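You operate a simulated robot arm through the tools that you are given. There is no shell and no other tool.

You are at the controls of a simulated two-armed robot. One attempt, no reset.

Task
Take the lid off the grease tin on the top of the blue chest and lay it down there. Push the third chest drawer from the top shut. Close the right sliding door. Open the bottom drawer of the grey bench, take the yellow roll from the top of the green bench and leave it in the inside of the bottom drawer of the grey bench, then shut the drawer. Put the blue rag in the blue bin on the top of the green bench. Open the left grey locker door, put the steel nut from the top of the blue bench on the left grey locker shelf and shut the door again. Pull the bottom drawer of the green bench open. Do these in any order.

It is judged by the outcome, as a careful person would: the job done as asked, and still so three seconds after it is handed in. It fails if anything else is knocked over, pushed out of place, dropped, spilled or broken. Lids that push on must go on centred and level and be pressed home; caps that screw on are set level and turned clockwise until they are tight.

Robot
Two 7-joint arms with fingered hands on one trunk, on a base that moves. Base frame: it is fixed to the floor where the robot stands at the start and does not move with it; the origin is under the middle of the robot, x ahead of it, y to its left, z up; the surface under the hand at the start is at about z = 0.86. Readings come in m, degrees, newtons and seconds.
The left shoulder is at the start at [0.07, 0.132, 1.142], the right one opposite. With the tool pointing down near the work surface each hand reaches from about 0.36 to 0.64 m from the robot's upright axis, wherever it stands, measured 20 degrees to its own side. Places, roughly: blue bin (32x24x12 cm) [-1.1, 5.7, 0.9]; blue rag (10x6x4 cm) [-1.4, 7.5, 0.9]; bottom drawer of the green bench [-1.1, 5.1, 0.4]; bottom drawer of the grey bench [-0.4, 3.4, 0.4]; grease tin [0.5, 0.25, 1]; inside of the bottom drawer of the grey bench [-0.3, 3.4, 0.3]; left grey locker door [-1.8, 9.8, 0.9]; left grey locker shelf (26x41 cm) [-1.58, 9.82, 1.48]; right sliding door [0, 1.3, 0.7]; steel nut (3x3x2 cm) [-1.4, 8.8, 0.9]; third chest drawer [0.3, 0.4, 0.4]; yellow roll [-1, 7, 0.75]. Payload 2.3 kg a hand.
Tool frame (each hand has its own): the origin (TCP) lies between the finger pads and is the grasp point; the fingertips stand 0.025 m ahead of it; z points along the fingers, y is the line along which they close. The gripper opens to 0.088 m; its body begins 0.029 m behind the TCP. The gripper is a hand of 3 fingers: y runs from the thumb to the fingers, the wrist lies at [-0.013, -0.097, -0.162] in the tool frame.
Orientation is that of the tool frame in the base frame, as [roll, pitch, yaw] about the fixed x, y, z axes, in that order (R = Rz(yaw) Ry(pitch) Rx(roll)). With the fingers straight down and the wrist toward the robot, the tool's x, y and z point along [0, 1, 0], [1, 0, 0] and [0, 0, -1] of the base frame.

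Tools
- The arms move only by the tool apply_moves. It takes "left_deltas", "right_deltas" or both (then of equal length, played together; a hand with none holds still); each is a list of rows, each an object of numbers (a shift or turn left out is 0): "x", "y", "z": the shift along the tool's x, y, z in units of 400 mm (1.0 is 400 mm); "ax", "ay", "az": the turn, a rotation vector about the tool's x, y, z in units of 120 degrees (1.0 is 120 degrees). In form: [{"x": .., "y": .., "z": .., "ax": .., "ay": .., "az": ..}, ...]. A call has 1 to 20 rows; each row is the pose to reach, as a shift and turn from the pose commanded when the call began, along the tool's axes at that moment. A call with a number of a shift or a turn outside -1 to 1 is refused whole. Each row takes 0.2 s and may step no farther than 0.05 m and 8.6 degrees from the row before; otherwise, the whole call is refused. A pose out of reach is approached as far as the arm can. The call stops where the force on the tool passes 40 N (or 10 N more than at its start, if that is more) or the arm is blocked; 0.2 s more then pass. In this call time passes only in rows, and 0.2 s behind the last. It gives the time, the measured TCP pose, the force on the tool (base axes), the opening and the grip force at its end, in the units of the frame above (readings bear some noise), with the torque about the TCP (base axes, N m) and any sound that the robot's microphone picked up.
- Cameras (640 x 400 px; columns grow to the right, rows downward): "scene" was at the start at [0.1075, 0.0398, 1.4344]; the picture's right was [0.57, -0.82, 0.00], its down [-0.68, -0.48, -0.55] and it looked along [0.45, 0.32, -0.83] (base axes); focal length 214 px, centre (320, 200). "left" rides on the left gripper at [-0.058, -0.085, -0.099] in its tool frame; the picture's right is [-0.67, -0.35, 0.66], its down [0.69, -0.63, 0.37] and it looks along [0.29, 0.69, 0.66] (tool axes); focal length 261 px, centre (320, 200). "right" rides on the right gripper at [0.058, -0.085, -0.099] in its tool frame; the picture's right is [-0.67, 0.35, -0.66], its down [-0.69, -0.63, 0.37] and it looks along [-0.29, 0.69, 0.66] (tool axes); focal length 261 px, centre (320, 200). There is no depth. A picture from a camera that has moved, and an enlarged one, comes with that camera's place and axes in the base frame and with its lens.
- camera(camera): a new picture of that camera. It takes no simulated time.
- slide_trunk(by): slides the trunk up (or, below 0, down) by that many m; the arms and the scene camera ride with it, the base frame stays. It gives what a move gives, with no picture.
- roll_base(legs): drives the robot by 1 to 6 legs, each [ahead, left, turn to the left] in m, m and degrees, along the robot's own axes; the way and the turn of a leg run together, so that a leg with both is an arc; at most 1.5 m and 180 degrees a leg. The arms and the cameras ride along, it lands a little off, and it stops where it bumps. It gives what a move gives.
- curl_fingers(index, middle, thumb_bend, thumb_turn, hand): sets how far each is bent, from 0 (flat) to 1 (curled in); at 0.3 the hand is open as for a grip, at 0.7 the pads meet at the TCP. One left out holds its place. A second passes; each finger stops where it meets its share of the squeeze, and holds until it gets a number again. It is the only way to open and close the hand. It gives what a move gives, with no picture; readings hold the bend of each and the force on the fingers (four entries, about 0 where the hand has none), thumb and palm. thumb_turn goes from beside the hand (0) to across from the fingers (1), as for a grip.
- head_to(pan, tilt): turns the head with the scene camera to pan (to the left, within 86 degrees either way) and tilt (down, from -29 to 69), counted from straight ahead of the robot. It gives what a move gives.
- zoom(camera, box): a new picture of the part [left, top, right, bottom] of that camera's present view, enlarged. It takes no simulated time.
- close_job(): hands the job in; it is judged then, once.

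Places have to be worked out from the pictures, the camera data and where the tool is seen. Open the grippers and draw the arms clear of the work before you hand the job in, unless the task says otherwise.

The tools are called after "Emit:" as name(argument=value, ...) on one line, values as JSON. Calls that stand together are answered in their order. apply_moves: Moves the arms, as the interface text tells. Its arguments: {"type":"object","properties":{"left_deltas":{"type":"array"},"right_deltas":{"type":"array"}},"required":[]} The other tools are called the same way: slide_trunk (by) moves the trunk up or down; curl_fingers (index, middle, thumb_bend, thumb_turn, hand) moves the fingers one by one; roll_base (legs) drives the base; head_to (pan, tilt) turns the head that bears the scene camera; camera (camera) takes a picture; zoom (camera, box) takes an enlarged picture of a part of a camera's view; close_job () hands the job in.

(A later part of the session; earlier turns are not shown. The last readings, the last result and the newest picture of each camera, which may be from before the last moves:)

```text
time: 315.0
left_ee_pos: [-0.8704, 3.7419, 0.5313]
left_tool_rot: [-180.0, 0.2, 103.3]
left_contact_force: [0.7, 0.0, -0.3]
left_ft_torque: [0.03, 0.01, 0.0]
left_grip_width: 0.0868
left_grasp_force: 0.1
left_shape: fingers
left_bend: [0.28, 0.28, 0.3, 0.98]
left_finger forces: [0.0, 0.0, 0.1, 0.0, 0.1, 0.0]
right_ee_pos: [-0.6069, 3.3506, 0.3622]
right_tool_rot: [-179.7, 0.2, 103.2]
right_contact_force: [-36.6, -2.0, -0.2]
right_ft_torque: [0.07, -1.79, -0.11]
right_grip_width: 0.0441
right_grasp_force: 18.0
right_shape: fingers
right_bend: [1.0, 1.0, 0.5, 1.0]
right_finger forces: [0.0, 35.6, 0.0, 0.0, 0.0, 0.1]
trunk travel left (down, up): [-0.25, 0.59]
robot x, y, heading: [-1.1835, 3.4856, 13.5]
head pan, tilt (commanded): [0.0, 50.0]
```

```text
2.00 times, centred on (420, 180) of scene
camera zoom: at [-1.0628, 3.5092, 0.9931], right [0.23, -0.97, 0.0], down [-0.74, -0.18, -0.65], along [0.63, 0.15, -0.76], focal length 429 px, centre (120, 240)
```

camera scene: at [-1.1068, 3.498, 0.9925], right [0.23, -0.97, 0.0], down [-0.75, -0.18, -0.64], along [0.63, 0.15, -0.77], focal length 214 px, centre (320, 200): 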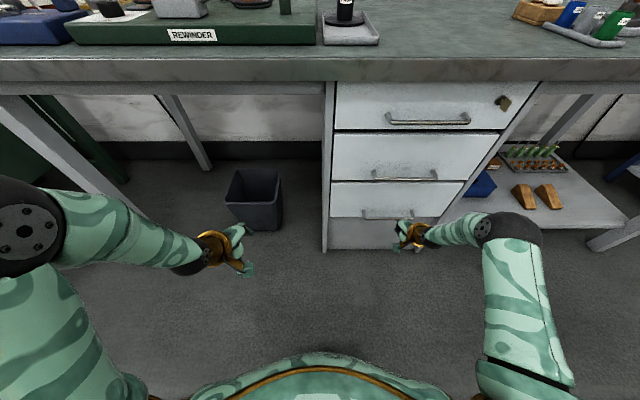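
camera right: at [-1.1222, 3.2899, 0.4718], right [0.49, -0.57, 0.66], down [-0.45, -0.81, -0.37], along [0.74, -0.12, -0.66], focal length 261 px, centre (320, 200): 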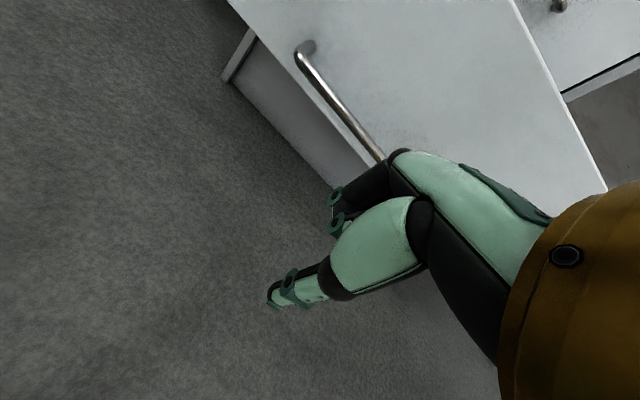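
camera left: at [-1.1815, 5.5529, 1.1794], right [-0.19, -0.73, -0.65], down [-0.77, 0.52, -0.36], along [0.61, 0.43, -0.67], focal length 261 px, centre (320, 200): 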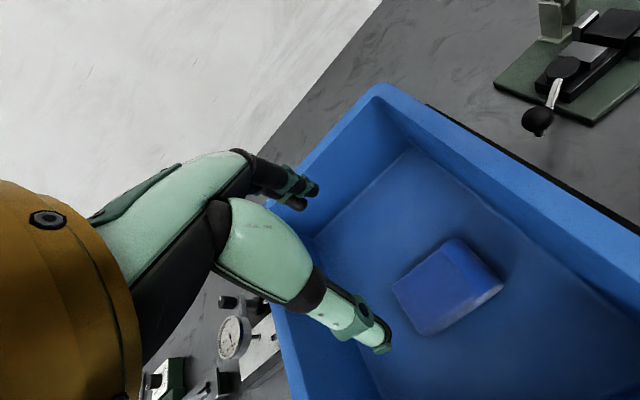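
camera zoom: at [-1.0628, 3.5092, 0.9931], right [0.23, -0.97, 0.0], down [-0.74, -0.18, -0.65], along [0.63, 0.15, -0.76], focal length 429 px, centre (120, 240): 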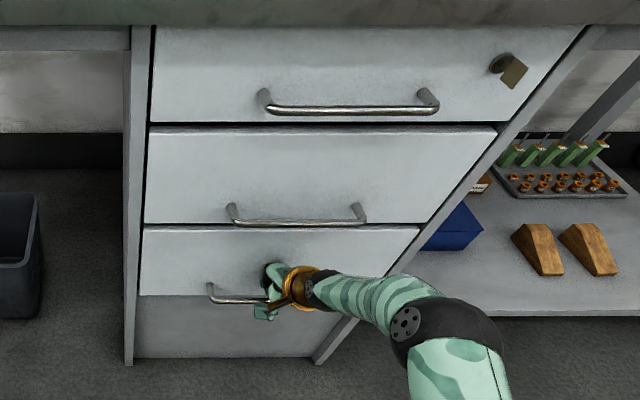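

The stop is reached at 37 N: the grey bottom drawer is shut with the roll inside. I retract and back away.

Emit:
apply_moves(right_deltas=[{"y": -0.05}, {"y": -0.13}, {"y": -0.22}, {"y": -0.3}])

Emit:
roll_base(legs=[[-0.4, 0, 0]])

Emit:
camera(camera="scene")

Emit:
slide_trunk(by=0.1)

```text
time: 316.0
left_ee_pos: [-0.8688, 3.7426, 0.5292]
left_tool_rot: [-179.6, 0.3, 103.3]
left_contact_force: [0.1, 0.3, -0.7]
left_ft_torque: [0.01, -0.02, -0.02]
left_grip_width: 0.0868
left_grasp_force: 0.0
left_shape: fingers
left_bend: [0.28, 0.28, 0.3, 0.98]
left_finger forces: [0.1, 0.1, 0.0, 0.0, 0.1, 0.0]
right_ee_pos: [-0.7185, 3.3253, 0.3614]
right_tool_rot: [179.7, 0.2, 103.3]
right_contact_force: [-0.2, -0.6, 0.5]
right_ft_torque: [0.0, 0.0, -0.02]
right_grip_width: 0.0441
right_grasp_force: 0.0
right_shape: fingers
right_bend: [1.0, 1.0, 0.5, 1.0]
right_finger forces: [0.0, 0.1, 0.0, 0.0, 0.1, 0.0]
trunk travel left (down, up): [-0.25, 0.59]
robot x, y, heading: [-1.1824, 3.4857, 13.4]
head pan, tilt (commanded): [0.0, 50.0]
```

```text
time: 318.5
left_ee_pos: [-1.2524, 3.6514, 0.5281]
left_tool_rot: [-179.6, 0.3, 103.3]
left_contact_force: [0.2, 0.0, 0.5]
left_ft_torque: [0.02, -0.01, 0.01]
left_grip_width: 0.0866
left_grasp_force: 0.1
left_shape: fingers
left_bend: [0.28, 0.28, 0.3, 0.98]
left_finger forces: [0.0, 0.1, 0.1, 0.1, 0.1, 0.0]
right_ee_pos: [-1.1011, 3.2337, 0.3615]
right_tool_rot: [180.0, 0.1, 103.2]
right_contact_force: [0.3, -0.3, 0.2]
right_ft_torque: [0.01, -0.01, 0.0]
right_grip_width: 0.044
right_grasp_force: 0.1
right_shape: fingers
right_bend: [1.0, 1.0, 0.5, 1.0]
right_finger forces: [0.0, 0.0, 0.1, 0.1, 0.1, 0.0]
trunk travel left (down, up): [-0.25, 0.59]
robot x, y, heading: [-1.5631, 3.389, 13.2]
head pan, tilt (commanded): [0.0, 50.0]
```

```text
taken
camera scene: at [-1.4417, 3.4184, 0.9926], right [0.23, -0.97, 0.0], down [-0.75, -0.18, -0.64], along [0.63, 0.15, -0.77], focal length 214 px, centre (320, 200)
```

scene: 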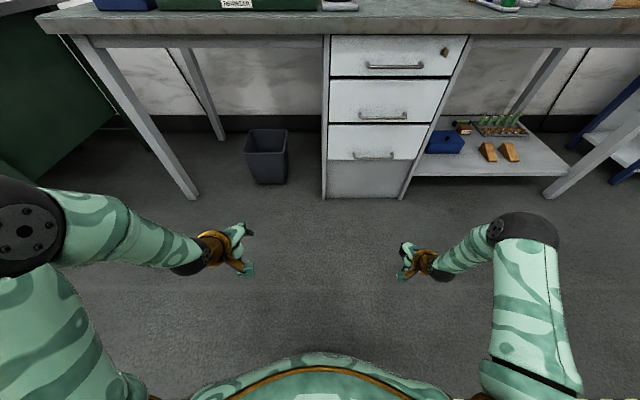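

```text
time: 319.8
left_ee_pos: [-1.2518, 3.6505, 0.6294]
left_tool_rot: [-179.6, 0.4, 103.4]
left_contact_force: [0.2, 0.3, -0.6]
left_ft_torque: [-0.01, 0.02, 0.01]
left_grip_width: 0.087
left_grasp_force: 0.1
left_shape: fingers
left_bend: [0.28, 0.28, 0.3, 0.98]
left_finger forces: [0.0, 0.0, 0.0, 0.1, 0.1, 0.1]
right_ee_pos: [-1.1014, 3.2331, 0.4611]
right_tool_rot: [179.9, 0.1, 103.4]
right_contact_force: [-0.5, 0.2, 0.1]
right_ft_torque: [0.0, -0.02, 0.0]
right_grip_width: 0.0441
right_grasp_force: 0.0
right_shape: fingers
right_bend: [1.0, 1.0, 0.5, 1.0]
right_finger forces: [0.1, 0.1, 0.0, 0.0, 0.0, 0.0]
trunk travel left (down, up): [-0.35, 0.49]
robot x, y, heading: [-1.5629, 3.3883, 13.7]
head pan, tilt (commanded): [0.0, 50.0]
```

The grey drawer is shut. Now the green bench's bottom drawer: I drive left 1.25 m along the row and look.

Emit:
roll_base(legs=[[0, 1.25, 0]])

Emit:
head_to(pan=10, tilt=40)

Emit:
camera(camera="scene")

Emit:
camera(camera="left")

```text
time: 326.1
left_ee_pos: [-1.5476, 4.8614, 0.6301]
left_tool_rot: [-179.6, 0.4, 104.0]
left_contact_force: [0.5, -0.2, -0.3]
left_ft_torque: [0.01, 0.0, -0.02]
left_grip_width: 0.0868
left_grasp_force: 0.1
left_shape: fingers
left_bend: [0.28, 0.28, 0.3, 0.98]
left_finger forces: [0.0, 0.1, 0.1, 0.0, 0.0, 0.0]
right_ee_pos: [-1.3926, 4.4442, 0.4619]
right_tool_rot: [179.9, 0.3, 103.8]
right_contact_force: [-0.5, 0.2, -0.6]
right_ft_torque: [0.01, -0.01, -0.01]
right_grip_width: 0.0441
right_grasp_force: 0.0
right_shape: fingers
right_bend: [1.0, 1.0, 0.5, 1.0]
right_finger forces: [0.1, 0.0, 0.0, 0.1, 0.0, 0.0]
trunk travel left (down, up): [-0.35, 0.49]
robot x, y, heading: [-1.8535, 4.5977, 13.8]
head pan, tilt (commanded): [0.0, 50.0]
```

```text
time: 326.8
left_ee_pos: [-1.5479, 4.8612, 0.6285]
left_tool_rot: [-179.6, 0.3, 103.9]
left_contact_force: [-0.1, 0.0, 0.4]
left_ft_torque: [0.0, 0.01, -0.01]
left_grip_width: 0.087
left_grasp_force: 0.0
left_shape: fingers
left_bend: [0.28, 0.28, 0.3, 0.98]
left_finger forces: [0.0, 0.1, 0.1, 0.0, 0.0, 0.0]
right_ee_pos: [-1.3933, 4.4437, 0.4614]
right_tool_rot: [-180.0, 0.2, 103.7]
right_contact_force: [-0.3, 0.2, -0.6]
right_ft_torque: [-0.02, -0.02, 0.01]
right_grip_width: 0.0444
right_grasp_force: 0.1
right_shape: fingers
right_bend: [1.0, 1.0, 0.5, 1.0]
right_finger forces: [0.0, 0.1, 0.0, 0.0, 0.1, 0.0]
trunk travel left (down, up): [-0.35, 0.49]
robot x, y, heading: [-1.859, 4.5964, 14.0]
head pan, tilt (commanded): [10.0, 40.0]
```

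```text
taken
camera scene: at [-1.7314, 4.6424, 1.1066], right [0.4, -0.91, 0.0], down [-0.59, -0.26, -0.77], along [0.7, 0.31, -0.64], focal length 214 px, centre (320, 200)
```

scene: 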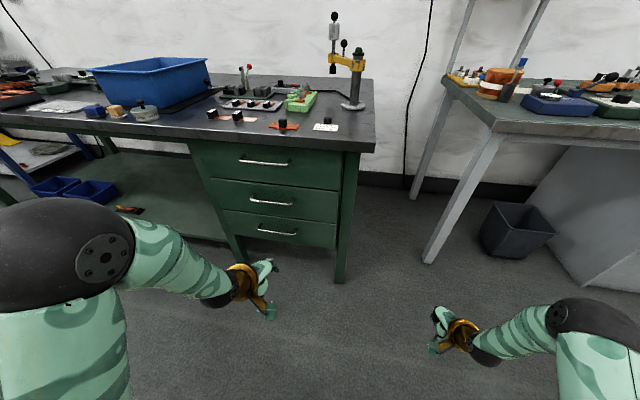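

```text
taken
camera left: at [-1.6145, 4.7851, 0.7297], right [-0.18, -0.74, -0.65], down [-0.78, 0.51, -0.36], along [0.6, 0.44, -0.67], focal length 261 px, centre (320, 200)
```

left: 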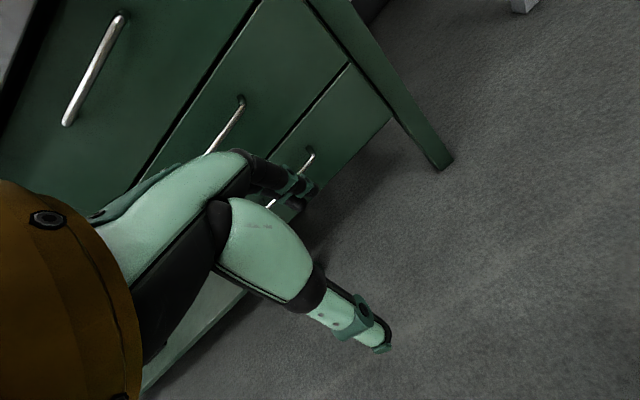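

The bottom handle triangulates to about (-1.283, 5.021, 0.466). I bring it into the left hand's zone and pre-shape the hand as before.

Emit:
roll_base(legs=[[0.11, 0.08, 0]])

Emit:
curl_fingers(hand="left", index=0.58, middle=0.58, thumb_bend=0.3)

Emit:
camera(camera="scene")

```text
time: 328.1
left_ee_pos: [-1.4582, 4.9658, 0.6292]
left_tool_rot: [-179.6, 0.4, 104.0]
left_contact_force: [0.7, -0.8, -0.2]
left_ft_torque: [0.01, 0.03, 0.0]
left_grip_width: 0.087
left_grasp_force: 0.1
left_shape: fingers
left_bend: [0.28, 0.28, 0.3, 0.98]
left_finger forces: [0.0, 0.0, 0.0, 0.0, 0.0, 0.1]
right_ee_pos: [-1.3033, 4.5482, 0.4611]
right_tool_rot: [179.9, 0.2, 103.9]
right_contact_force: [0.4, 0.0, 1.0]
right_ft_torque: [-0.01, -0.01, -0.01]
right_grip_width: 0.0437
right_grasp_force: 0.1
right_shape: fingers
right_bend: [1.0, 1.0, 0.5, 1.0]
right_finger forces: [0.0, 0.1, 0.0, 0.1, 0.0, 0.0]
trunk travel left (down, up): [-0.35, 0.49]
robot x, y, heading: [-1.7698, 4.6995, 13.9]
head pan, tilt (commanded): [10.0, 40.0]
```

```text
time: 329.1
left_ee_pos: [-1.4596, 4.9643, 0.6298]
left_tool_rot: [-179.6, 0.3, 104.0]
left_contact_force: [-0.1, 0.3, 0.7]
left_ft_torque: [-0.02, -0.02, 0.03]
left_grip_width: 0.0556
left_grasp_force: 0.1
left_shape: fingers
left_bend: [0.57, 0.57, 0.3, 0.98]
left_finger forces: [0.0, 0.0, 0.0, 0.0, 0.0, 0.0]
right_ee_pos: [-1.3038, 4.5471, 0.4607]
right_tool_rot: [179.9, 0.2, 103.7]
right_contact_force: [0.1, -0.3, -0.9]
right_ft_torque: [0.01, 0.01, -0.03]
right_grip_width: 0.0441
right_grasp_force: 0.0
right_shape: fingers
right_bend: [1.0, 1.0, 0.5, 1.0]
right_finger forces: [0.1, 0.0, 0.1, 0.0, 0.0, 0.0]
trunk travel left (down, up): [-0.35, 0.49]
robot x, y, heading: [-1.7656, 4.6993, 14.0]
head pan, tilt (commanded): [10.0, 40.0]
```

```text
taken
camera scene: at [-1.6426, 4.7454, 1.1067], right [0.41, -0.91, 0.0], down [-0.59, -0.26, -0.77], along [0.7, 0.31, -0.64], focal length 214 px, centre (320, 200)
```

scene: 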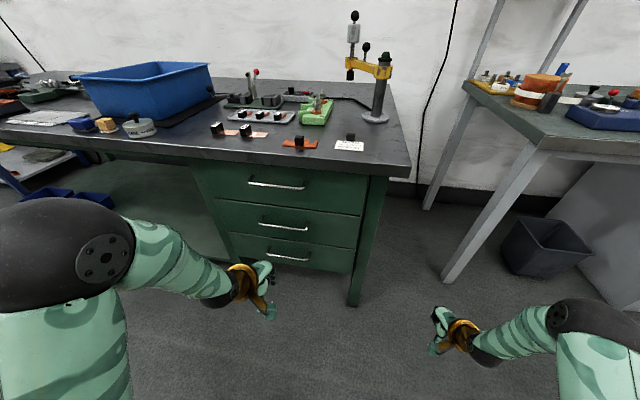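

I move the left hand to a standoff, tilted forward, and use its camera to refine the bar position.

Emit:
apply_moves(left_deltas=[{"x": 0.01, "y": 0.05, "z": 0.04, "ax": -0.05}, {"x": 0.02, "y": 0.11, "z": 0.09, "ax": -0.1}, {"x": 0.03, "y": 0.17, "z": 0.14, "ax": -0.16}, {"x": 0.04, "y": 0.23, "z": 0.19, "ax": -0.21}, {"x": 0.04, "y": 0.28, "z": 0.235, "ax": -0.25}])

Emit:
camera(camera="left")

Emit:
camera(camera="scene")

```text
time: 330.3
left_ee_pos: [-1.3553, 5.0061, 0.5353]
left_tool_rot: [150.4, 0.3, 103.9]
left_contact_force: [0.0, -0.3, 0.3]
left_ft_torque: [-0.04, -0.03, 0.0]
left_grip_width: 0.0552
left_grasp_force: 0.1
left_shape: fingers
left_bend: [0.57, 0.57, 0.3, 0.98]
left_finger forces: [0.0, 0.1, 0.0, 0.0, 0.1, 0.1]
right_ee_pos: [-1.3048, 4.5477, 0.4602]
right_tool_rot: [179.9, 0.2, 103.8]
right_contact_force: [0.3, 0.1, 0.6]
right_ft_torque: [-0.01, -0.02, 0.01]
right_grip_width: 0.0439
right_grasp_force: 0.0
right_shape: fingers
right_bend: [1.0, 1.0, 0.5, 1.0]
right_finger forces: [0.1, 0.0, 0.0, 0.0, 0.0, 0.0]
trunk travel left (down, up): [-0.35, 0.49]
robot x, y, heading: [-1.7719, 4.6974, 14.1]
head pan, tilt (commanded): [10.0, 40.0]
```

```text
taken
camera left: at [-1.4596, 4.9207, 0.5789], right [0.18, -0.65, -0.74], down [-0.52, 0.57, -0.63], along [0.83, 0.5, -0.23], focal length 261 px, centre (320, 200)
```

left: 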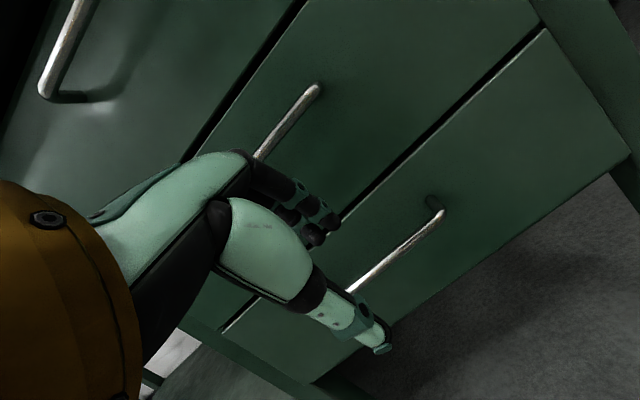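

```text
taken
camera scene: at [-1.6422, 4.7457, 1.1067], right [0.41, -0.91, 0.0], down [-0.59, -0.26, -0.77], along [0.7, 0.31, -0.64], focal length 214 px, centre (320, 200)
```

scene: 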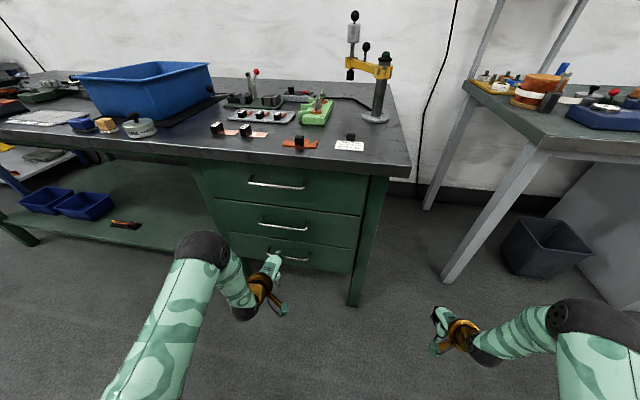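

The refined estimate puts the bar farther in and lower: about (-1.222, 5.053, 0.41). I move closer along the tilted approach and re-check.

Emit:
apply_moves(left_deltas=[{"y": 0.06, "z": 0.02}, {"y": 0.125, "z": 0.06}, {"y": 0.125, "z": 0.12}, {"y": 0.125, "z": 0.18}, {"y": 0.125, "z": 0.225}])

Emit:
camera(camera="left")

Emit:
zoom(camera="scene", box=[190, 170, 390, 320])

```text
time: 331.5
left_ee_pos: [-1.2685, 5.0282, 0.4815]
left_tool_rot: [150.4, 0.2, 103.9]
left_contact_force: [-0.5, -0.7, -0.1]
left_ft_torque: [-0.05, 0.0, -0.01]
left_grip_width: 0.0556
left_grasp_force: 0.2
left_shape: fingers
left_bend: [0.57, 0.57, 0.3, 0.98]
left_finger forces: [0.0, 0.0, 0.0, 0.0, 0.1, 0.1]
right_ee_pos: [-1.3043, 4.5472, 0.4616]
right_tool_rot: [179.9, 0.2, 103.9]
right_contact_force: [-0.2, -0.7, -0.1]
right_ft_torque: [0.0, 0.03, -0.02]
right_grip_width: 0.0438
right_grasp_force: 0.1
right_shape: fingers
right_bend: [1.0, 1.0, 0.5, 1.0]
right_finger forces: [0.1, 0.0, 0.1, 0.0, 0.0, 0.1]
trunk travel left (down, up): [-0.35, 0.49]
robot x, y, heading: [-1.7713, 4.6971, 14.1]
head pan, tilt (commanded): [10.0, 40.0]
```

```text
taken
camera left: at [-1.3735, 4.9425, 0.5263], right [0.18, -0.65, -0.74], down [-0.52, 0.57, -0.63], along [0.83, 0.5, -0.23], focal length 261 px, centre (320, 200)
```

left: 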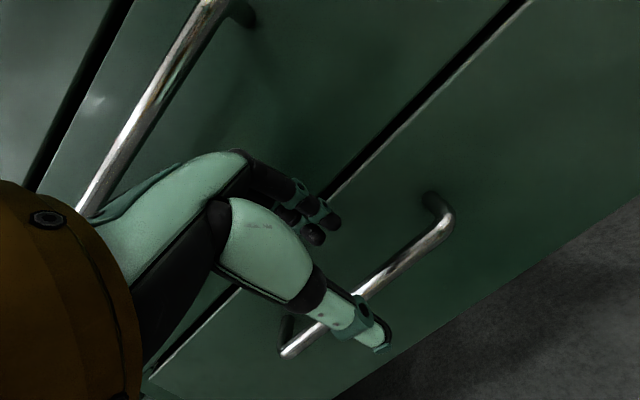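

```text
2.67 times, centred on (290, 245) of scene
camera zoom: at [-1.6424, 4.7456, 1.1067], right [0.41, -0.91, 0.0], down [-0.59, -0.26, -0.77], along [0.7, 0.31, -0.64], focal length 572 px, centre (400, 80)
```

zoom: 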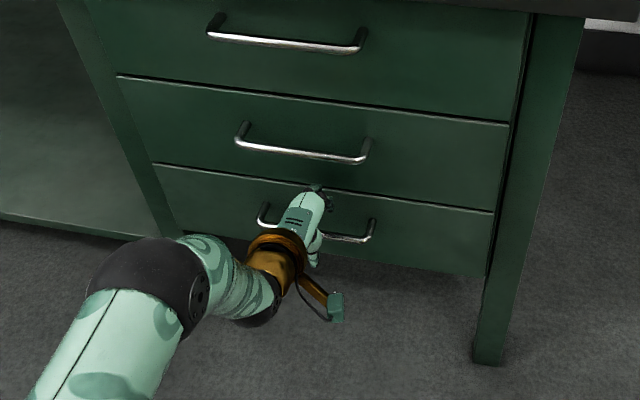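

The bar now lies straight ahead, 8 cm along the tool axis. I advance so the fingers slide behind it, shifting 2 cm towards its middle.

Emit:
apply_moves(left_deltas=[{"x": 0.03, "y": 0.012, "z": 0.04}, {"x": 0.06, "y": 0.012, "z": 0.09}, {"x": 0.06, "y": 0.012, "z": 0.14}, {"x": 0.06, "y": 0.012, "z": 0.165}])

Emit:
camera(camera="left")

```text
time: 332.5
left_ee_pos: [-1.252, 5.0572, 0.4411]
left_tool_rot: [150.4, 0.3, 104.1]
left_contact_force: [-19.7, -3.3, 4.2]
left_ft_torque: [0.13, -0.5, 0.26]
left_grip_width: 0.0527
left_grasp_force: 10.0
left_shape: fingers
left_bend: [0.59, 0.65, 0.3, 0.98]
left_finger forces: [1.6, 19.7, 0.0, 0.0, 0.0, 0.1]
left hand out of reach, approached as far as the arm can: row 3, 4
right_ee_pos: [-1.3057, 4.5474, 0.4625]
right_tool_rot: [179.6, 0.0, 103.9]
right_contact_force: [0.1, 0.2, -0.2]
right_ft_torque: [-0.01, 0.01, 0.0]
right_grip_width: 0.0438
right_grasp_force: 0.0
right_shape: fingers
right_bend: [1.0, 1.0, 0.5, 1.0]
right_finger forces: [0.0, 0.1, 0.0, 0.0, 0.1, 0.0]
trunk travel left (down, up): [-0.35, 0.49]
robot x, y, heading: [-1.7681, 4.6987, 14.1]
head pan, tilt (commanded): [10.0, 40.0]
```

```text
taken
camera left: at [-1.357, 4.9708, 0.486], right [0.18, -0.65, -0.74], down [-0.52, 0.57, -0.63], along [0.83, 0.5, -0.23], focal length 261 px, centre (320, 200)
```

left: 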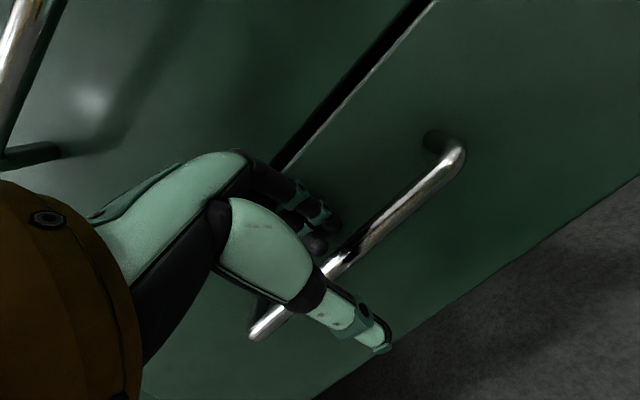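

The fingertips met resistance and the arm is near its reach limit. I back the hand off, move the base 8 cm closer, and try again.

Emit:
apply_moves(left_deltas=[{"z": -0.06}, {"y": -0.06, "z": -0.12}, {"y": -0.12, "z": -0.16}, {"y": -0.18, "z": -0.2}])

Emit:
roll_base(legs=[[0.08, 0, 0]])

Emit:
camera(camera="left")

```text
time: 333.5
left_ee_pos: [-1.3488, 5.0333, 0.4762]
left_tool_rot: [150.4, 0.3, 103.9]
left_contact_force: [-0.3, 0.0, 0.0]
left_ft_torque: [-0.01, 0.02, 0.01]
left_grip_width: 0.0554
left_grasp_force: 0.0
left_shape: fingers
left_bend: [0.57, 0.57, 0.3, 0.98]
left_finger forces: [0.0, 0.1, 0.0, 0.0, 0.0, 0.0]
right_ee_pos: [-1.3035, 4.5475, 0.4607]
right_tool_rot: [179.9, 0.2, 103.8]
right_contact_force: [0.3, 0.1, 0.5]
right_ft_torque: [-0.04, 0.01, 0.03]
right_grip_width: 0.0445
right_grasp_force: 0.1
right_shape: fingers
right_bend: [1.0, 1.0, 0.5, 1.0]
right_finger forces: [0.0, 0.0, 0.0, 0.0, 0.0, 0.0]
trunk travel left (down, up): [-0.35, 0.49]
robot x, y, heading: [-1.7656, 4.7001, 13.9]
head pan, tilt (commanded): [10.0, 40.0]
```

```text
time: 334.6
left_ee_pos: [-1.271, 5.0519, 0.4748]
left_tool_rot: [150.4, 0.2, 104.1]
left_contact_force: [0.6, -0.2, 0.5]
left_ft_torque: [0.02, -0.03, 0.0]
left_grip_width: 0.0551
left_grasp_force: 0.0
left_shape: fingers
left_bend: [0.57, 0.57, 0.3, 0.98]
left_finger forces: [0.1, 0.0, 0.1, 0.0, 0.0, 0.0]
right_ee_pos: [-1.2253, 4.567, 0.4598]
right_tool_rot: [180.0, 0.2, 103.8]
right_contact_force: [-0.4, 0.3, -0.8]
right_ft_torque: [0.01, 0.0, -0.01]
right_grip_width: 0.0443
right_grasp_force: 0.1
right_shape: fingers
right_bend: [1.0, 1.0, 0.5, 1.0]
right_finger forces: [0.0, 0.1, 0.0, 0.0, 0.0, 0.0]
trunk travel left (down, up): [-0.35, 0.49]
robot x, y, heading: [-1.6937, 4.7176, 14.0]
head pan, tilt (commanded): [10.0, 40.0]
```

```text
taken
camera left: at [-1.3747, 4.9669, 0.5193], right [0.18, -0.65, -0.74], down [-0.52, 0.57, -0.63], along [0.83, 0.5, -0.23], focal length 261 px, centre (320, 200)
```

left: 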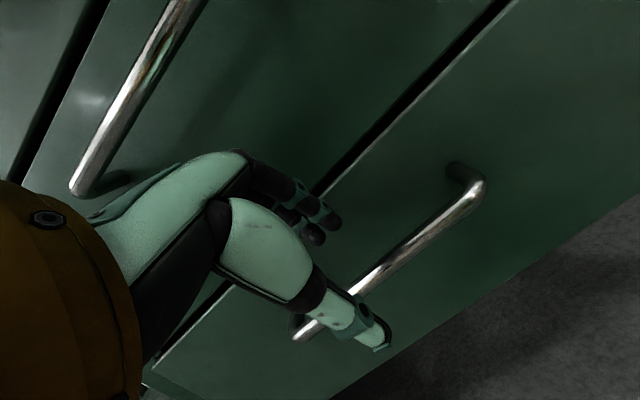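

In tool coordinates the bar is 7 cm ahead at y ≈ 0; last time the fingertips hit the bar itself. I shift 0.8 cm up-forward, open the fingers slightly, and move the right hand back from the bench leg.

Emit:
curl_fingers(hand="left", index=0.54, middle=0.54, thumb_bend=0.3)

Emit:
apply_moves(left_deltas=[{"y": 0.022}, {"y": 0.022, "z": 0.04}, {"y": 0.022, "z": 0.08}, {"y": 0.022, "z": 0.11}, {"y": 0.022, "z": 0.135}], right_deltas=[{"y": -0.05}, {"y": -0.1}, {"y": -0.15}, {"y": -0.18}, {"y": -0.18}])

Emit:
camera(camera="left")

```text
time: 335.6
left_ee_pos: [-1.2712, 5.0523, 0.4746]
left_tool_rot: [150.4, 0.3, 104.0]
left_contact_force: [0.7, -0.3, -0.9]
left_ft_torque: [-0.02, 0.0, -0.02]
left_grip_width: 0.0584
left_grasp_force: 0.2
left_shape: fingers
left_bend: [0.54, 0.54, 0.3, 0.98]
left_finger forces: [0.0, 0.1, 0.0, 0.1, 0.1, 0.0]
right_ee_pos: [-1.2263, 4.5672, 0.4612]
right_tool_rot: [179.9, 0.2, 103.9]
right_contact_force: [-0.5, -0.2, 0.2]
right_ft_torque: [0.04, 0.01, 0.0]
right_grip_width: 0.0443
right_grasp_force: 0.1
right_shape: fingers
right_bend: [1.0, 1.0, 0.5, 1.0]
right_finger forces: [0.0, 0.1, 0.1, 0.0, 0.0, 0.0]
trunk travel left (down, up): [-0.35, 0.49]
robot x, y, heading: [-1.6905, 4.7177, 14.2]
head pan, tilt (commanded): [10.0, 40.0]
```

```text
time: 336.5
left_ee_pos: [-1.2528, 5.0572, 0.4507]
left_tool_rot: [150.4, 0.2, 104.2]
left_contact_force: [-25.0, -9.9, 8.7]
left_ft_torque: [0.27, -0.56, 0.08]
left_grip_width: 0.0536
left_grasp_force: 13.3
left_shape: fingers
left_bend: [0.59, 0.63, 0.3, 0.98]
left_finger forces: [3.9, 23.7, 0.0, 0.0, 0.0, 0.0]
right_ee_pos: [-1.2878, 4.5552, 0.4629]
right_tool_rot: [179.6, 0.2, 104.2]
right_contact_force: [-1.1, 0.9, 0.2]
right_ft_torque: [0.0, 0.02, -0.02]
right_grip_width: 0.0442
right_grasp_force: 0.0
right_shape: fingers
right_bend: [1.0, 1.0, 0.5, 1.0]
right_finger forces: [0.0, 0.0, 0.0, 0.0, 0.0, 0.1]
trunk travel left (down, up): [-0.35, 0.49]
robot x, y, heading: [-1.6903, 4.7186, 14.4]
head pan, tilt (commanded): [10.0, 40.0]
stopped in row 4 (left hand): the force on the tool passed its limit at 54 N (the readings are from after the stop); the commanded pose is now the measured one
```

```text
taken
camera left: at [-1.3577, 4.9716, 0.4966], right [0.19, -0.65, -0.74], down [-0.52, 0.57, -0.63], along [0.83, 0.51, -0.23], focal length 261 px, centre (320, 200)
```

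left: 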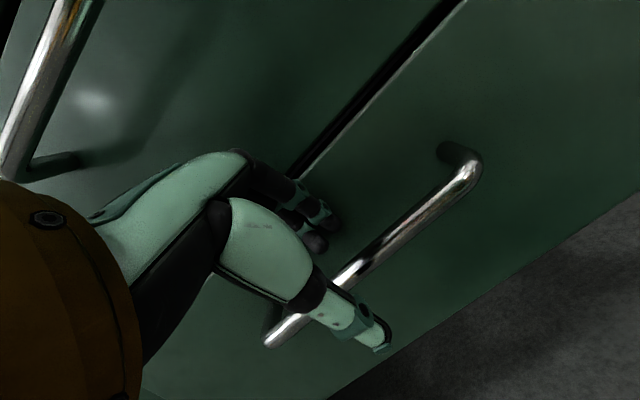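

The finger backs met the drawer front: so the bar is at about z 0.424, and the fingertips are already in the gap behind it. I move straight down about 1.8 cm while easing back a little, then close.

Emit:
apply_moves(left_deltas=[{"y": -0.015, "z": -0.005}, {"y": -0.022, "z": 0.015}, {"y": -0.03, "z": 0.035}])

Emit:
camera(camera="left")

```text
time: 337.3
left_ee_pos: [-1.2544, 5.0573, 0.4338]
left_tool_rot: [150.2, 0.1, 104.2]
left_contact_force: [-19.3, -4.0, 5.6]
left_ft_torque: [0.1, -0.31, 0.18]
left_grip_width: 0.0543
left_grasp_force: 9.6
left_shape: fingers
left_bend: [0.58, 0.62, 0.3, 0.98]
left_finger forces: [3.9, 16.0, 0.1, 0.0, 0.0, 0.0]
right_ee_pos: [-1.2864, 4.554, 0.4616]
right_tool_rot: [179.6, 0.1, 104.1]
right_contact_force: [0.6, 0.4, -0.4]
right_ft_torque: [0.0, 0.01, 0.01]
right_grip_width: 0.0441
right_grasp_force: 0.0
right_shape: fingers
right_bend: [1.0, 1.0, 0.5, 1.0]
right_finger forces: [0.1, 0.0, 0.0, 0.1, 0.0, 0.0]
trunk travel left (down, up): [-0.35, 0.49]
robot x, y, heading: [-1.6893, 4.7173, 14.3]
head pan, tilt (commanded): [10.0, 40.0]
```

```text
taken
camera left: at [-1.3584, 4.9713, 0.4773], right [0.19, -0.65, -0.74], down [-0.52, 0.57, -0.63], along [0.83, 0.5, -0.23], focal length 261 px, centre (320, 200)
```

left: 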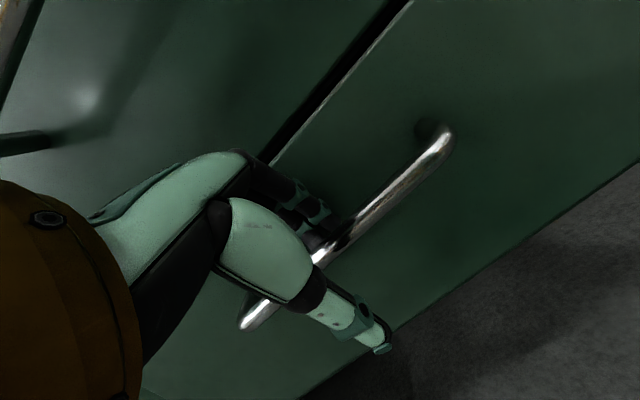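

The fingertips are behind the bar and TCP is just above it. I close the grip.

Emit:
curl_fingers(hand="left", index=0.85, middle=0.85, thumb_bend=0.75)

Emit:
camera(camera="left")

```text
time: 338.3
left_ee_pos: [-1.251, 5.0565, 0.4287]
left_tool_rot: [150.7, 0.3, 104.2]
left_contact_force: [1.9, -4.6, -15.3]
left_ft_torque: [0.14, -0.4, -0.01]
left_grip_width: 0.0001
left_grasp_force: 21.9
left_shape: fingers
left_bend: [0.8, 0.78, 0.68, 1.0]
left_finger forces: [11.3, 20.5, 0.1, 0.1, 12.5, 0.0]
right_ee_pos: [-1.2838, 4.5544, 0.459]
right_tool_rot: [-179.9, 0.2, 104.1]
right_contact_force: [-0.1, 0.0, 1.1]
right_ft_torque: [0.04, 0.03, 0.01]
right_grip_width: 0.0443
right_grasp_force: 0.0
right_shape: fingers
right_bend: [1.0, 1.0, 0.5, 1.0]
right_finger forces: [0.1, 0.0, 0.0, 0.0, 0.0, 0.0]
trunk travel left (down, up): [-0.35, 0.49]
robot x, y, heading: [-1.6882, 4.7208, 13.9]
head pan, tilt (commanded): [10.0, 40.0]
```

```text
taken
camera left: at [-1.3556, 4.9717, 0.4739], right [0.18, -0.65, -0.74], down [-0.53, 0.57, -0.63], along [0.83, 0.5, -0.24], focal length 261 px, centre (320, 200)
```

left: 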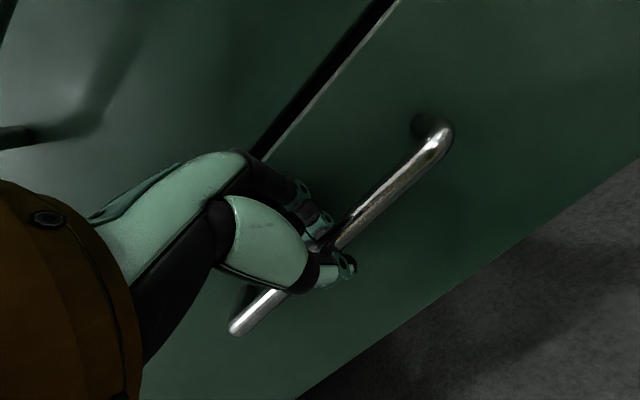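

The hand wraps the bar. I pull it out with the arm first.

Emit:
apply_moves(left_deltas=[{"y": -0.043, "z": -0.025}, {"y": -0.087, "z": -0.05}, {"y": -0.13, "z": -0.075}, {"y": -0.173, "z": -0.1}])

Emit:
camera(camera="scene")

Emit:
camera(camera="left")

```text
time: 339.3
left_ee_pos: [-1.3282, 5.0392, 0.4286]
left_tool_rot: [150.9, 0.3, 104.3]
left_contact_force: [0.1, -3.8, -22.2]
left_ft_torque: [0.09, -0.4, -0.03]
left_grip_width: 0.0001
left_grasp_force: 24.1
left_shape: fingers
left_bend: [0.8, 0.77, 0.68, 1.0]
left_finger forces: [11.1, 22.0, 0.1, 0.0, 14.9, 0.1]
right_ee_pos: [-1.2846, 4.5559, 0.4595]
right_tool_rot: [-179.9, 0.2, 104.2]
right_contact_force: [0.0, 0.7, 0.5]
right_ft_torque: [-0.03, -0.02, -0.01]
right_grip_width: 0.0441
right_grasp_force: 0.0
right_shape: fingers
right_bend: [1.0, 1.0, 0.5, 1.0]
right_finger forces: [0.1, 0.0, 0.0, 0.0, 0.0, 0.1]
trunk travel left (down, up): [-0.35, 0.49]
robot x, y, heading: [-1.6936, 4.7215, 14.2]
head pan, tilt (commanded): [10.0, 40.0]
```

```text
taken
camera scene: at [-1.5618, 4.7681, 1.1059], right [0.41, -0.91, 0.0], down [-0.59, -0.27, -0.76], along [0.7, 0.31, -0.65], focal length 214 px, centre (320, 200)
```

scene: 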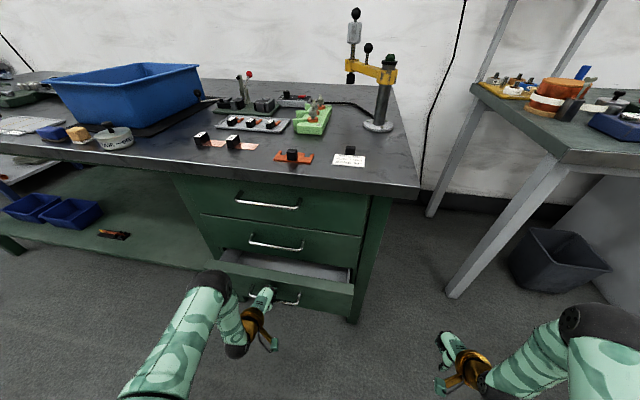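

```text
taken
camera left: at [-1.4333, 4.953, 0.4744], right [0.18, -0.65, -0.74], down [-0.53, 0.57, -0.63], along [0.83, 0.5, -0.24], focal length 261 px, centre (320, 200)
```

left: 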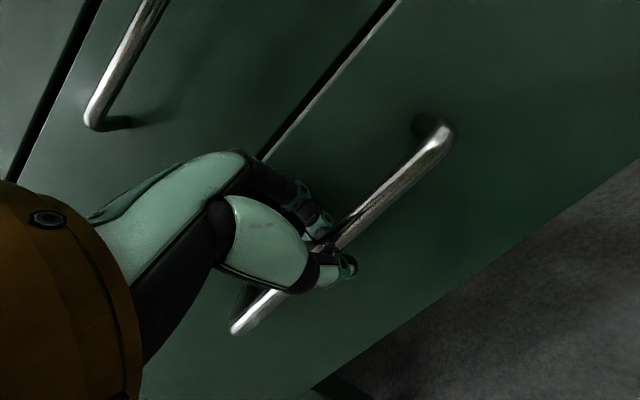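

The drawer is opening. I pull it out further by backing the base 0.25 m.

Emit:
roll_base(legs=[[-0.25, 0, 0]])

Emit:
camera(camera="scene")

```text
time: 341.1
left_ee_pos: [-1.5733, 4.9785, 0.429]
left_tool_rot: [150.6, 0.3, 104.3]
left_contact_force: [15.7, 18.5, -18.3]
left_ft_torque: [0.16, -0.14, 0.01]
left_grip_width: 0.0002
left_grasp_force: 17.0
left_shape: fingers
left_bend: [0.79, 0.77, 0.69, 1.0]
left_finger forces: [14.7, 11.0, 0.1, 0.0, 8.3, 0.0]
right_ee_pos: [-1.5288, 4.4928, 0.461]
right_tool_rot: [-179.8, 0.4, 104.1]
right_contact_force: [-0.1, 0.4, 0.0]
right_ft_torque: [-0.01, 0.03, 0.03]
right_grip_width: 0.0442
right_grasp_force: 0.0
right_shape: fingers
right_bend: [1.0, 1.0, 0.5, 1.0]
right_finger forces: [0.0, 0.0, 0.0, 0.1, 0.0, 0.1]
trunk travel left (down, up): [-0.35, 0.49]
robot x, y, heading: [-1.94, 4.6569, 14.3]
head pan, tilt (commanded): [10.0, 40.0]
```

```text
taken
camera scene: at [-1.8062, 4.7083, 1.1058], right [0.41, -0.91, 0.0], down [-0.59, -0.27, -0.76], along [0.69, 0.31, -0.65], focal length 214 px, centre (320, 200)
```

scene: 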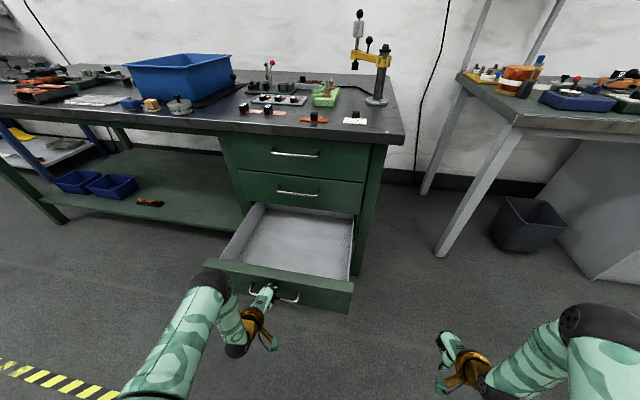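

The green drawer is wide open, about a third of a metre. I release the bar and withdraw.

Emit:
curl_fingers(hand="left", index=0.54, middle=0.54, thumb_bend=0.3)

Emit:
apply_moves(left_deltas=[{"z": -0.05}, {"z": -0.1}, {"z": -0.16}, {"z": -0.22}])

Emit:
camera(camera="left")

Emit:
camera(camera="scene")

```text
time: 342.1
left_ee_pos: [-1.5744, 4.9761, 0.4325]
left_tool_rot: [150.3, 0.1, 104.4]
left_contact_force: [-0.9, -0.6, 0.7]
left_ft_torque: [0.0, 0.0, 0.01]
left_grip_width: 0.0583
left_grasp_force: 0.3
left_shape: fingers
left_bend: [0.54, 0.54, 0.3, 0.98]
left_finger forces: [0.0, 0.4, 0.0, 0.0, 0.0, 0.0]
right_ee_pos: [-1.5309, 4.4927, 0.461]
right_tool_rot: [179.9, 0.1, 104.1]
right_contact_force: [0.3, 0.2, 0.3]
right_ft_torque: [0.0, 0.01, -0.02]
right_grip_width: 0.0445
right_grasp_force: 0.0
right_shape: fingers
right_bend: [1.0, 1.0, 0.5, 1.0]
right_finger forces: [0.1, 0.1, 0.0, 0.0, 0.0, 0.0]
trunk travel left (down, up): [-0.35, 0.49]
robot x, y, heading: [-1.9378, 4.658, 14.2]
head pan, tilt (commanded): [10.0, 40.0]
```

```text
time: 343.1
left_ee_pos: [-1.6182, 4.9663, 0.5093]
left_tool_rot: [150.4, 0.1, 104.3]
left_contact_force: [0.1, -0.3, 0.3]
left_ft_torque: [0.04, -0.01, 0.0]
left_grip_width: 0.0584
left_grasp_force: 0.1
left_shape: fingers
left_bend: [0.54, 0.54, 0.3, 0.98]
left_finger forces: [0.0, 0.0, 0.1, 0.0, 0.1, 0.1]
right_ee_pos: [-1.532, 4.4931, 0.4609]
right_tool_rot: [179.8, 0.1, 104.1]
right_contact_force: [0.6, -0.4, -0.5]
right_ft_torque: [-0.02, -0.02, 0.02]
right_grip_width: 0.0443
right_grasp_force: 0.0
right_shape: fingers
right_bend: [1.0, 1.0, 0.5, 1.0]
right_finger forces: [0.0, 0.1, 0.0, 0.0, 0.0, 0.0]
trunk travel left (down, up): [-0.35, 0.49]
robot x, y, heading: [-1.939, 4.6611, 13.9]
head pan, tilt (commanded): [10.0, 40.0]
```

```text
taken
camera left: at [-1.7211, 4.8798, 0.5533], right [0.19, -0.65, -0.74], down [-0.52, 0.57, -0.63], along [0.83, 0.51, -0.23], focal length 261 px, centre (320, 200)
```

left: 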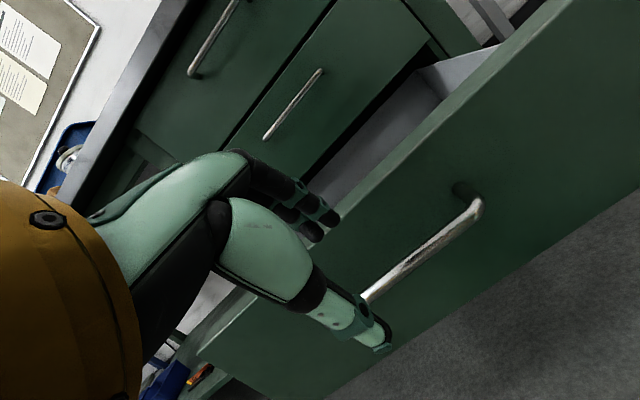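

```text
taken
camera scene: at [-1.8115, 4.703, 1.1067], right [0.41, -0.91, 0.0], down [-0.59, -0.26, -0.77], along [0.7, 0.31, -0.64], focal length 214 px, centre (320, 200)
```

scene: 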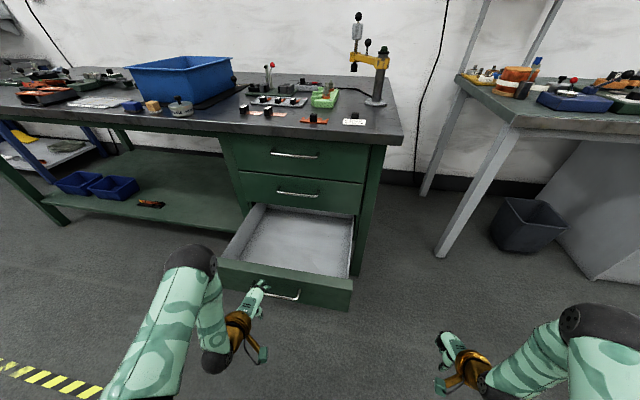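

The green drawer stays open. I tuck the arm straight, raise the trunk, and drive left past the green bench towards the blue bench and locker.

Emit:
roll_base(legs=[[-0.25, 0, 0]])

Emit:
apply_moves(left_deltas=[{"x": 0.02, "ax": 0.05}, {"x": 0.05, "ax": 0.11}, {"x": 0.08, "ax": 0.17}, {"x": 0.11, "ax": 0.23}, {"x": 0.12, "ax": 0.247}])

Emit:
slide_trunk(by=0.4)

Emit:
curl_fingers(hand="right", index=0.3, middle=0.3, thumb_bend=0.3)

Emit:
roll_base(legs=[[0, 1.4, 0], [0, 1.4, 0], [0, 1.2, 0]])

Emit:
head_to(pan=20, tilt=20)

Emit:
camera(camera="scene")

```text
time: 344.9
left_ee_pos: [-1.863, 4.9043, 0.5081]
left_tool_rot: [150.3, 0.2, 104.5]
left_contact_force: [0.0, 0.3, -0.1]
left_ft_torque: [0.01, -0.01, -0.02]
left_grip_width: 0.0585
left_grasp_force: 0.0
left_shape: fingers
left_bend: [0.54, 0.54, 0.3, 0.98]
left_finger forces: [0.1, 0.1, 0.0, 0.0, 0.0, 0.0]
right_ee_pos: [-1.7754, 4.4321, 0.4615]
right_tool_rot: [179.8, 0.1, 104.3]
right_contact_force: [0.5, 1.0, -0.2]
right_ft_torque: [-0.03, 0.02, -0.01]
right_grip_width: 0.0438
right_grasp_force: 0.2
right_shape: fingers
right_bend: [1.0, 1.0, 0.5, 1.0]
right_finger forces: [0.1, 0.0, 0.0, 0.0, 0.0, 0.0]
trunk travel left (down, up): [-0.35, 0.49]
robot x, y, heading: [-2.1834, 4.6, 14.6]
head pan, tilt (commanded): [10.0, 40.0]
```

```text
time: 346.1
left_ee_pos: [-1.874, 4.951, 0.5092]
left_tool_rot: [-180.0, 0.2, 104.6]
left_contact_force: [0.7, 0.3, 0.3]
left_ft_torque: [-0.03, 0.01, -0.01]
left_grip_width: 0.0589
left_grasp_force: 0.0
left_shape: fingers
left_bend: [0.54, 0.54, 0.3, 0.98]
left_finger forces: [0.1, 0.0, 0.0, 0.0, 0.0, 0.1]
right_ee_pos: [-1.7749, 4.4316, 0.4611]
right_tool_rot: [179.9, 0.3, 104.4]
right_contact_force: [-0.1, -0.4, -0.5]
right_ft_torque: [0.02, -0.01, 0.01]
right_grip_width: 0.0442
right_grasp_force: 0.0
right_shape: fingers
right_bend: [1.0, 1.0, 0.5, 1.0]
right_finger forces: [0.0, 0.0, 0.1, 0.0, 0.0, 0.0]
trunk travel left (down, up): [-0.35, 0.49]
robot x, y, heading: [-2.1799, 4.5919, 14.5]
head pan, tilt (commanded): [10.0, 40.0]
```

```text
time: 350.0
left_ee_pos: [-1.8737, 4.951, 0.9083]
left_tool_rot: [179.8, 0.3, 104.5]
left_contact_force: [-0.7, 0.2, -0.2]
left_ft_torque: [-0.01, -0.02, -0.02]
left_grip_width: 0.0585
left_grasp_force: 0.0
left_shape: fingers
left_bend: [0.54, 0.54, 0.3, 0.98]
left_finger forces: [0.1, 0.0, 0.0, 0.0, 0.0, 0.1]
right_ee_pos: [-1.7748, 4.4317, 0.8597]
right_tool_rot: [180.0, 0.1, 104.4]
right_contact_force: [0.1, -0.1, -0.4]
right_ft_torque: [-0.04, 0.03, 0.0]
right_grip_width: 0.0441
right_grasp_force: 0.0
right_shape: fingers
right_bend: [1.0, 1.0, 0.5, 1.0]
right_finger forces: [0.0, 0.0, 0.0, 0.1, 0.0, 0.1]
trunk travel left (down, up): [-0.75, 0.09]
robot x, y, heading: [-2.1824, 4.5935, 14.0]
head pan, tilt (commanded): [10.0, 40.0]
```

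```text
time: 351.0
left_ee_pos: [-1.8749, 4.9499, 0.909]
left_tool_rot: [179.8, 0.2, 104.5]
left_contact_force: [-0.2, -0.1, -0.2]
left_ft_torque: [-0.02, -0.01, -0.01]
left_grip_width: 0.0587
left_grasp_force: 0.1
left_shape: fingers
left_bend: [0.54, 0.54, 0.3, 0.98]
left_finger forces: [0.0, 0.0, 0.1, 0.0, 0.1, 0.0]
right_ee_pos: [-1.7752, 4.4313, 0.8606]
right_tool_rot: [180.0, 0.2, 104.5]
right_contact_force: [0.8, 0.3, -0.2]
right_ft_torque: [-0.04, -0.01, 0.01]
right_grip_width: 0.0843
right_grasp_force: 0.2
right_shape: fingers
right_bend: [0.3, 0.3, 0.3, 0.98]
right_finger forces: [0.0, 0.0, 0.1, 0.0, 0.1, 0.0]
trunk travel left (down, up): [-0.75, 0.09]
robot x, y, heading: [-2.1801, 4.5909, 14.5]
head pan, tilt (commanded): [10.0, 40.0]
```

```text
time: 370.4
left_ee_pos: [-2.7906, 8.867, 0.908]
left_tool_rot: [179.8, 0.1, 102.5]
left_contact_force: [-0.1, -0.5, -0.3]
left_ft_torque: [-0.02, 0.0, 0.0]
left_grip_width: 0.0586
left_grasp_force: 0.1
left_shape: fingers
left_bend: [0.54, 0.54, 0.3, 0.98]
left_finger forces: [0.0, 0.1, 0.0, 0.0, 0.0, 0.0]
right_ee_pos: [-2.7098, 8.3451, 0.8611]
right_tool_rot: [179.9, 0.1, 102.4]
right_contact_force: [-0.3, -0.1, -0.6]
right_ft_torque: [0.0, 0.0, 0.0]
right_grip_width: 0.0844
right_grasp_force: 0.1
right_shape: fingers
right_bend: [0.3, 0.3, 0.3, 0.98]
right_finger forces: [0.0, 0.0, 0.0, 0.0, 0.0, 0.0]
trunk travel left (down, up): [-0.75, 0.09]
robot x, y, heading: [-3.1124, 8.5226, 12.6]
head pan, tilt (commanded): [10.0, 40.0]
```

```text
time: 371.2
left_ee_pos: [-2.7915, 8.8667, 0.9091]
left_tool_rot: [180.0, 0.1, 102.5]
left_contact_force: [-0.8, -0.5, -0.5]
left_ft_torque: [-0.03, 0.01, -0.01]
left_grip_width: 0.0586
left_grasp_force: 0.0
left_shape: fingers
left_bend: [0.54, 0.54, 0.3, 0.98]
left_finger forces: [0.0, 0.0, 0.0, 0.1, 0.0, 0.1]
right_ee_pos: [-2.7098, 8.3439, 0.8605]
right_tool_rot: [180.0, 0.2, 102.4]
right_contact_force: [-0.5, -1.1, 0.0]
right_ft_torque: [0.01, 0.0, 0.01]
right_grip_width: 0.0843
right_grasp_force: 0.0
right_shape: fingers
right_bend: [0.3, 0.3, 0.3, 0.98]
right_finger forces: [0.0, 0.0, 0.0, 0.0, 0.0, 0.0]
trunk travel left (down, up): [-0.75, 0.09]
robot x, y, heading: [-3.11, 8.5207, 12.4]
head pan, tilt (commanded): [20.0, 20.0]
```

```text
taken
camera scene: at [-2.9832, 8.5815, 1.538], right [0.54, -0.84, 0.0], down [-0.29, -0.18, -0.94], along [0.79, 0.5, -0.34], focal length 214 px, centre (320, 200)
```

scene: 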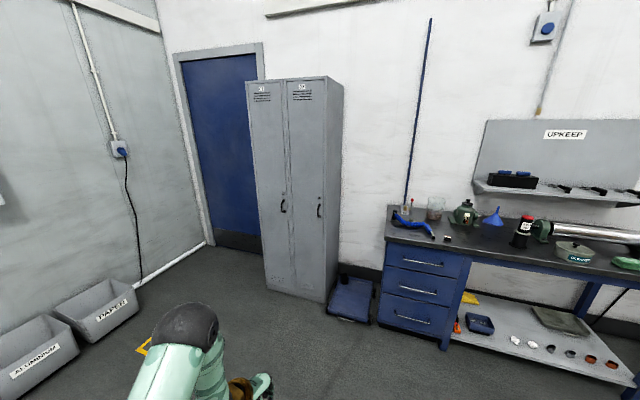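

I see the two-door locker and the blue bench's left end. I zoom on both to find the handles and the nut.

Emit:
zoom(camera="scene", box=[230, 60, 380, 320])

Emit:
zoom(camera="scene", box=[370, 170, 570, 290])

```text
1.54 times, centred on (305, 190) of scene
camera zoom: at [-2.9832, 8.5815, 1.538], right [0.54, -0.84, 0.0], down [-0.29, -0.18, -0.94], along [0.79, 0.5, -0.34], focal length 330 px, centre (343, 215)
```

zoom: 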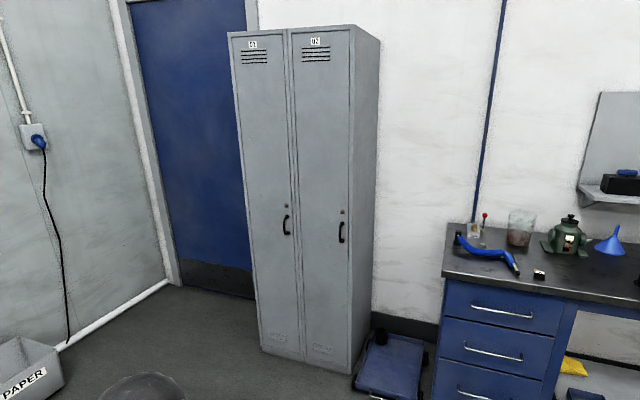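

```text
3.20 times, centred on (470, 230) of scene
camera zoom: at [-2.9832, 8.5815, 1.538], right [0.54, -0.84, 0.0], down [-0.29, -0.18, -0.94], along [0.79, 0.5, -0.34], focal length 686 px, centre (-160, 104)
```

zoom: 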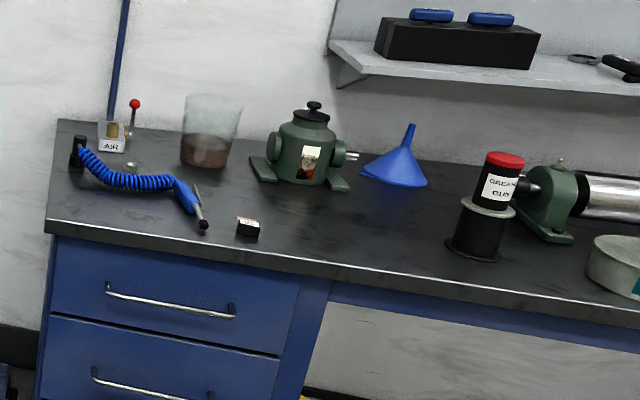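

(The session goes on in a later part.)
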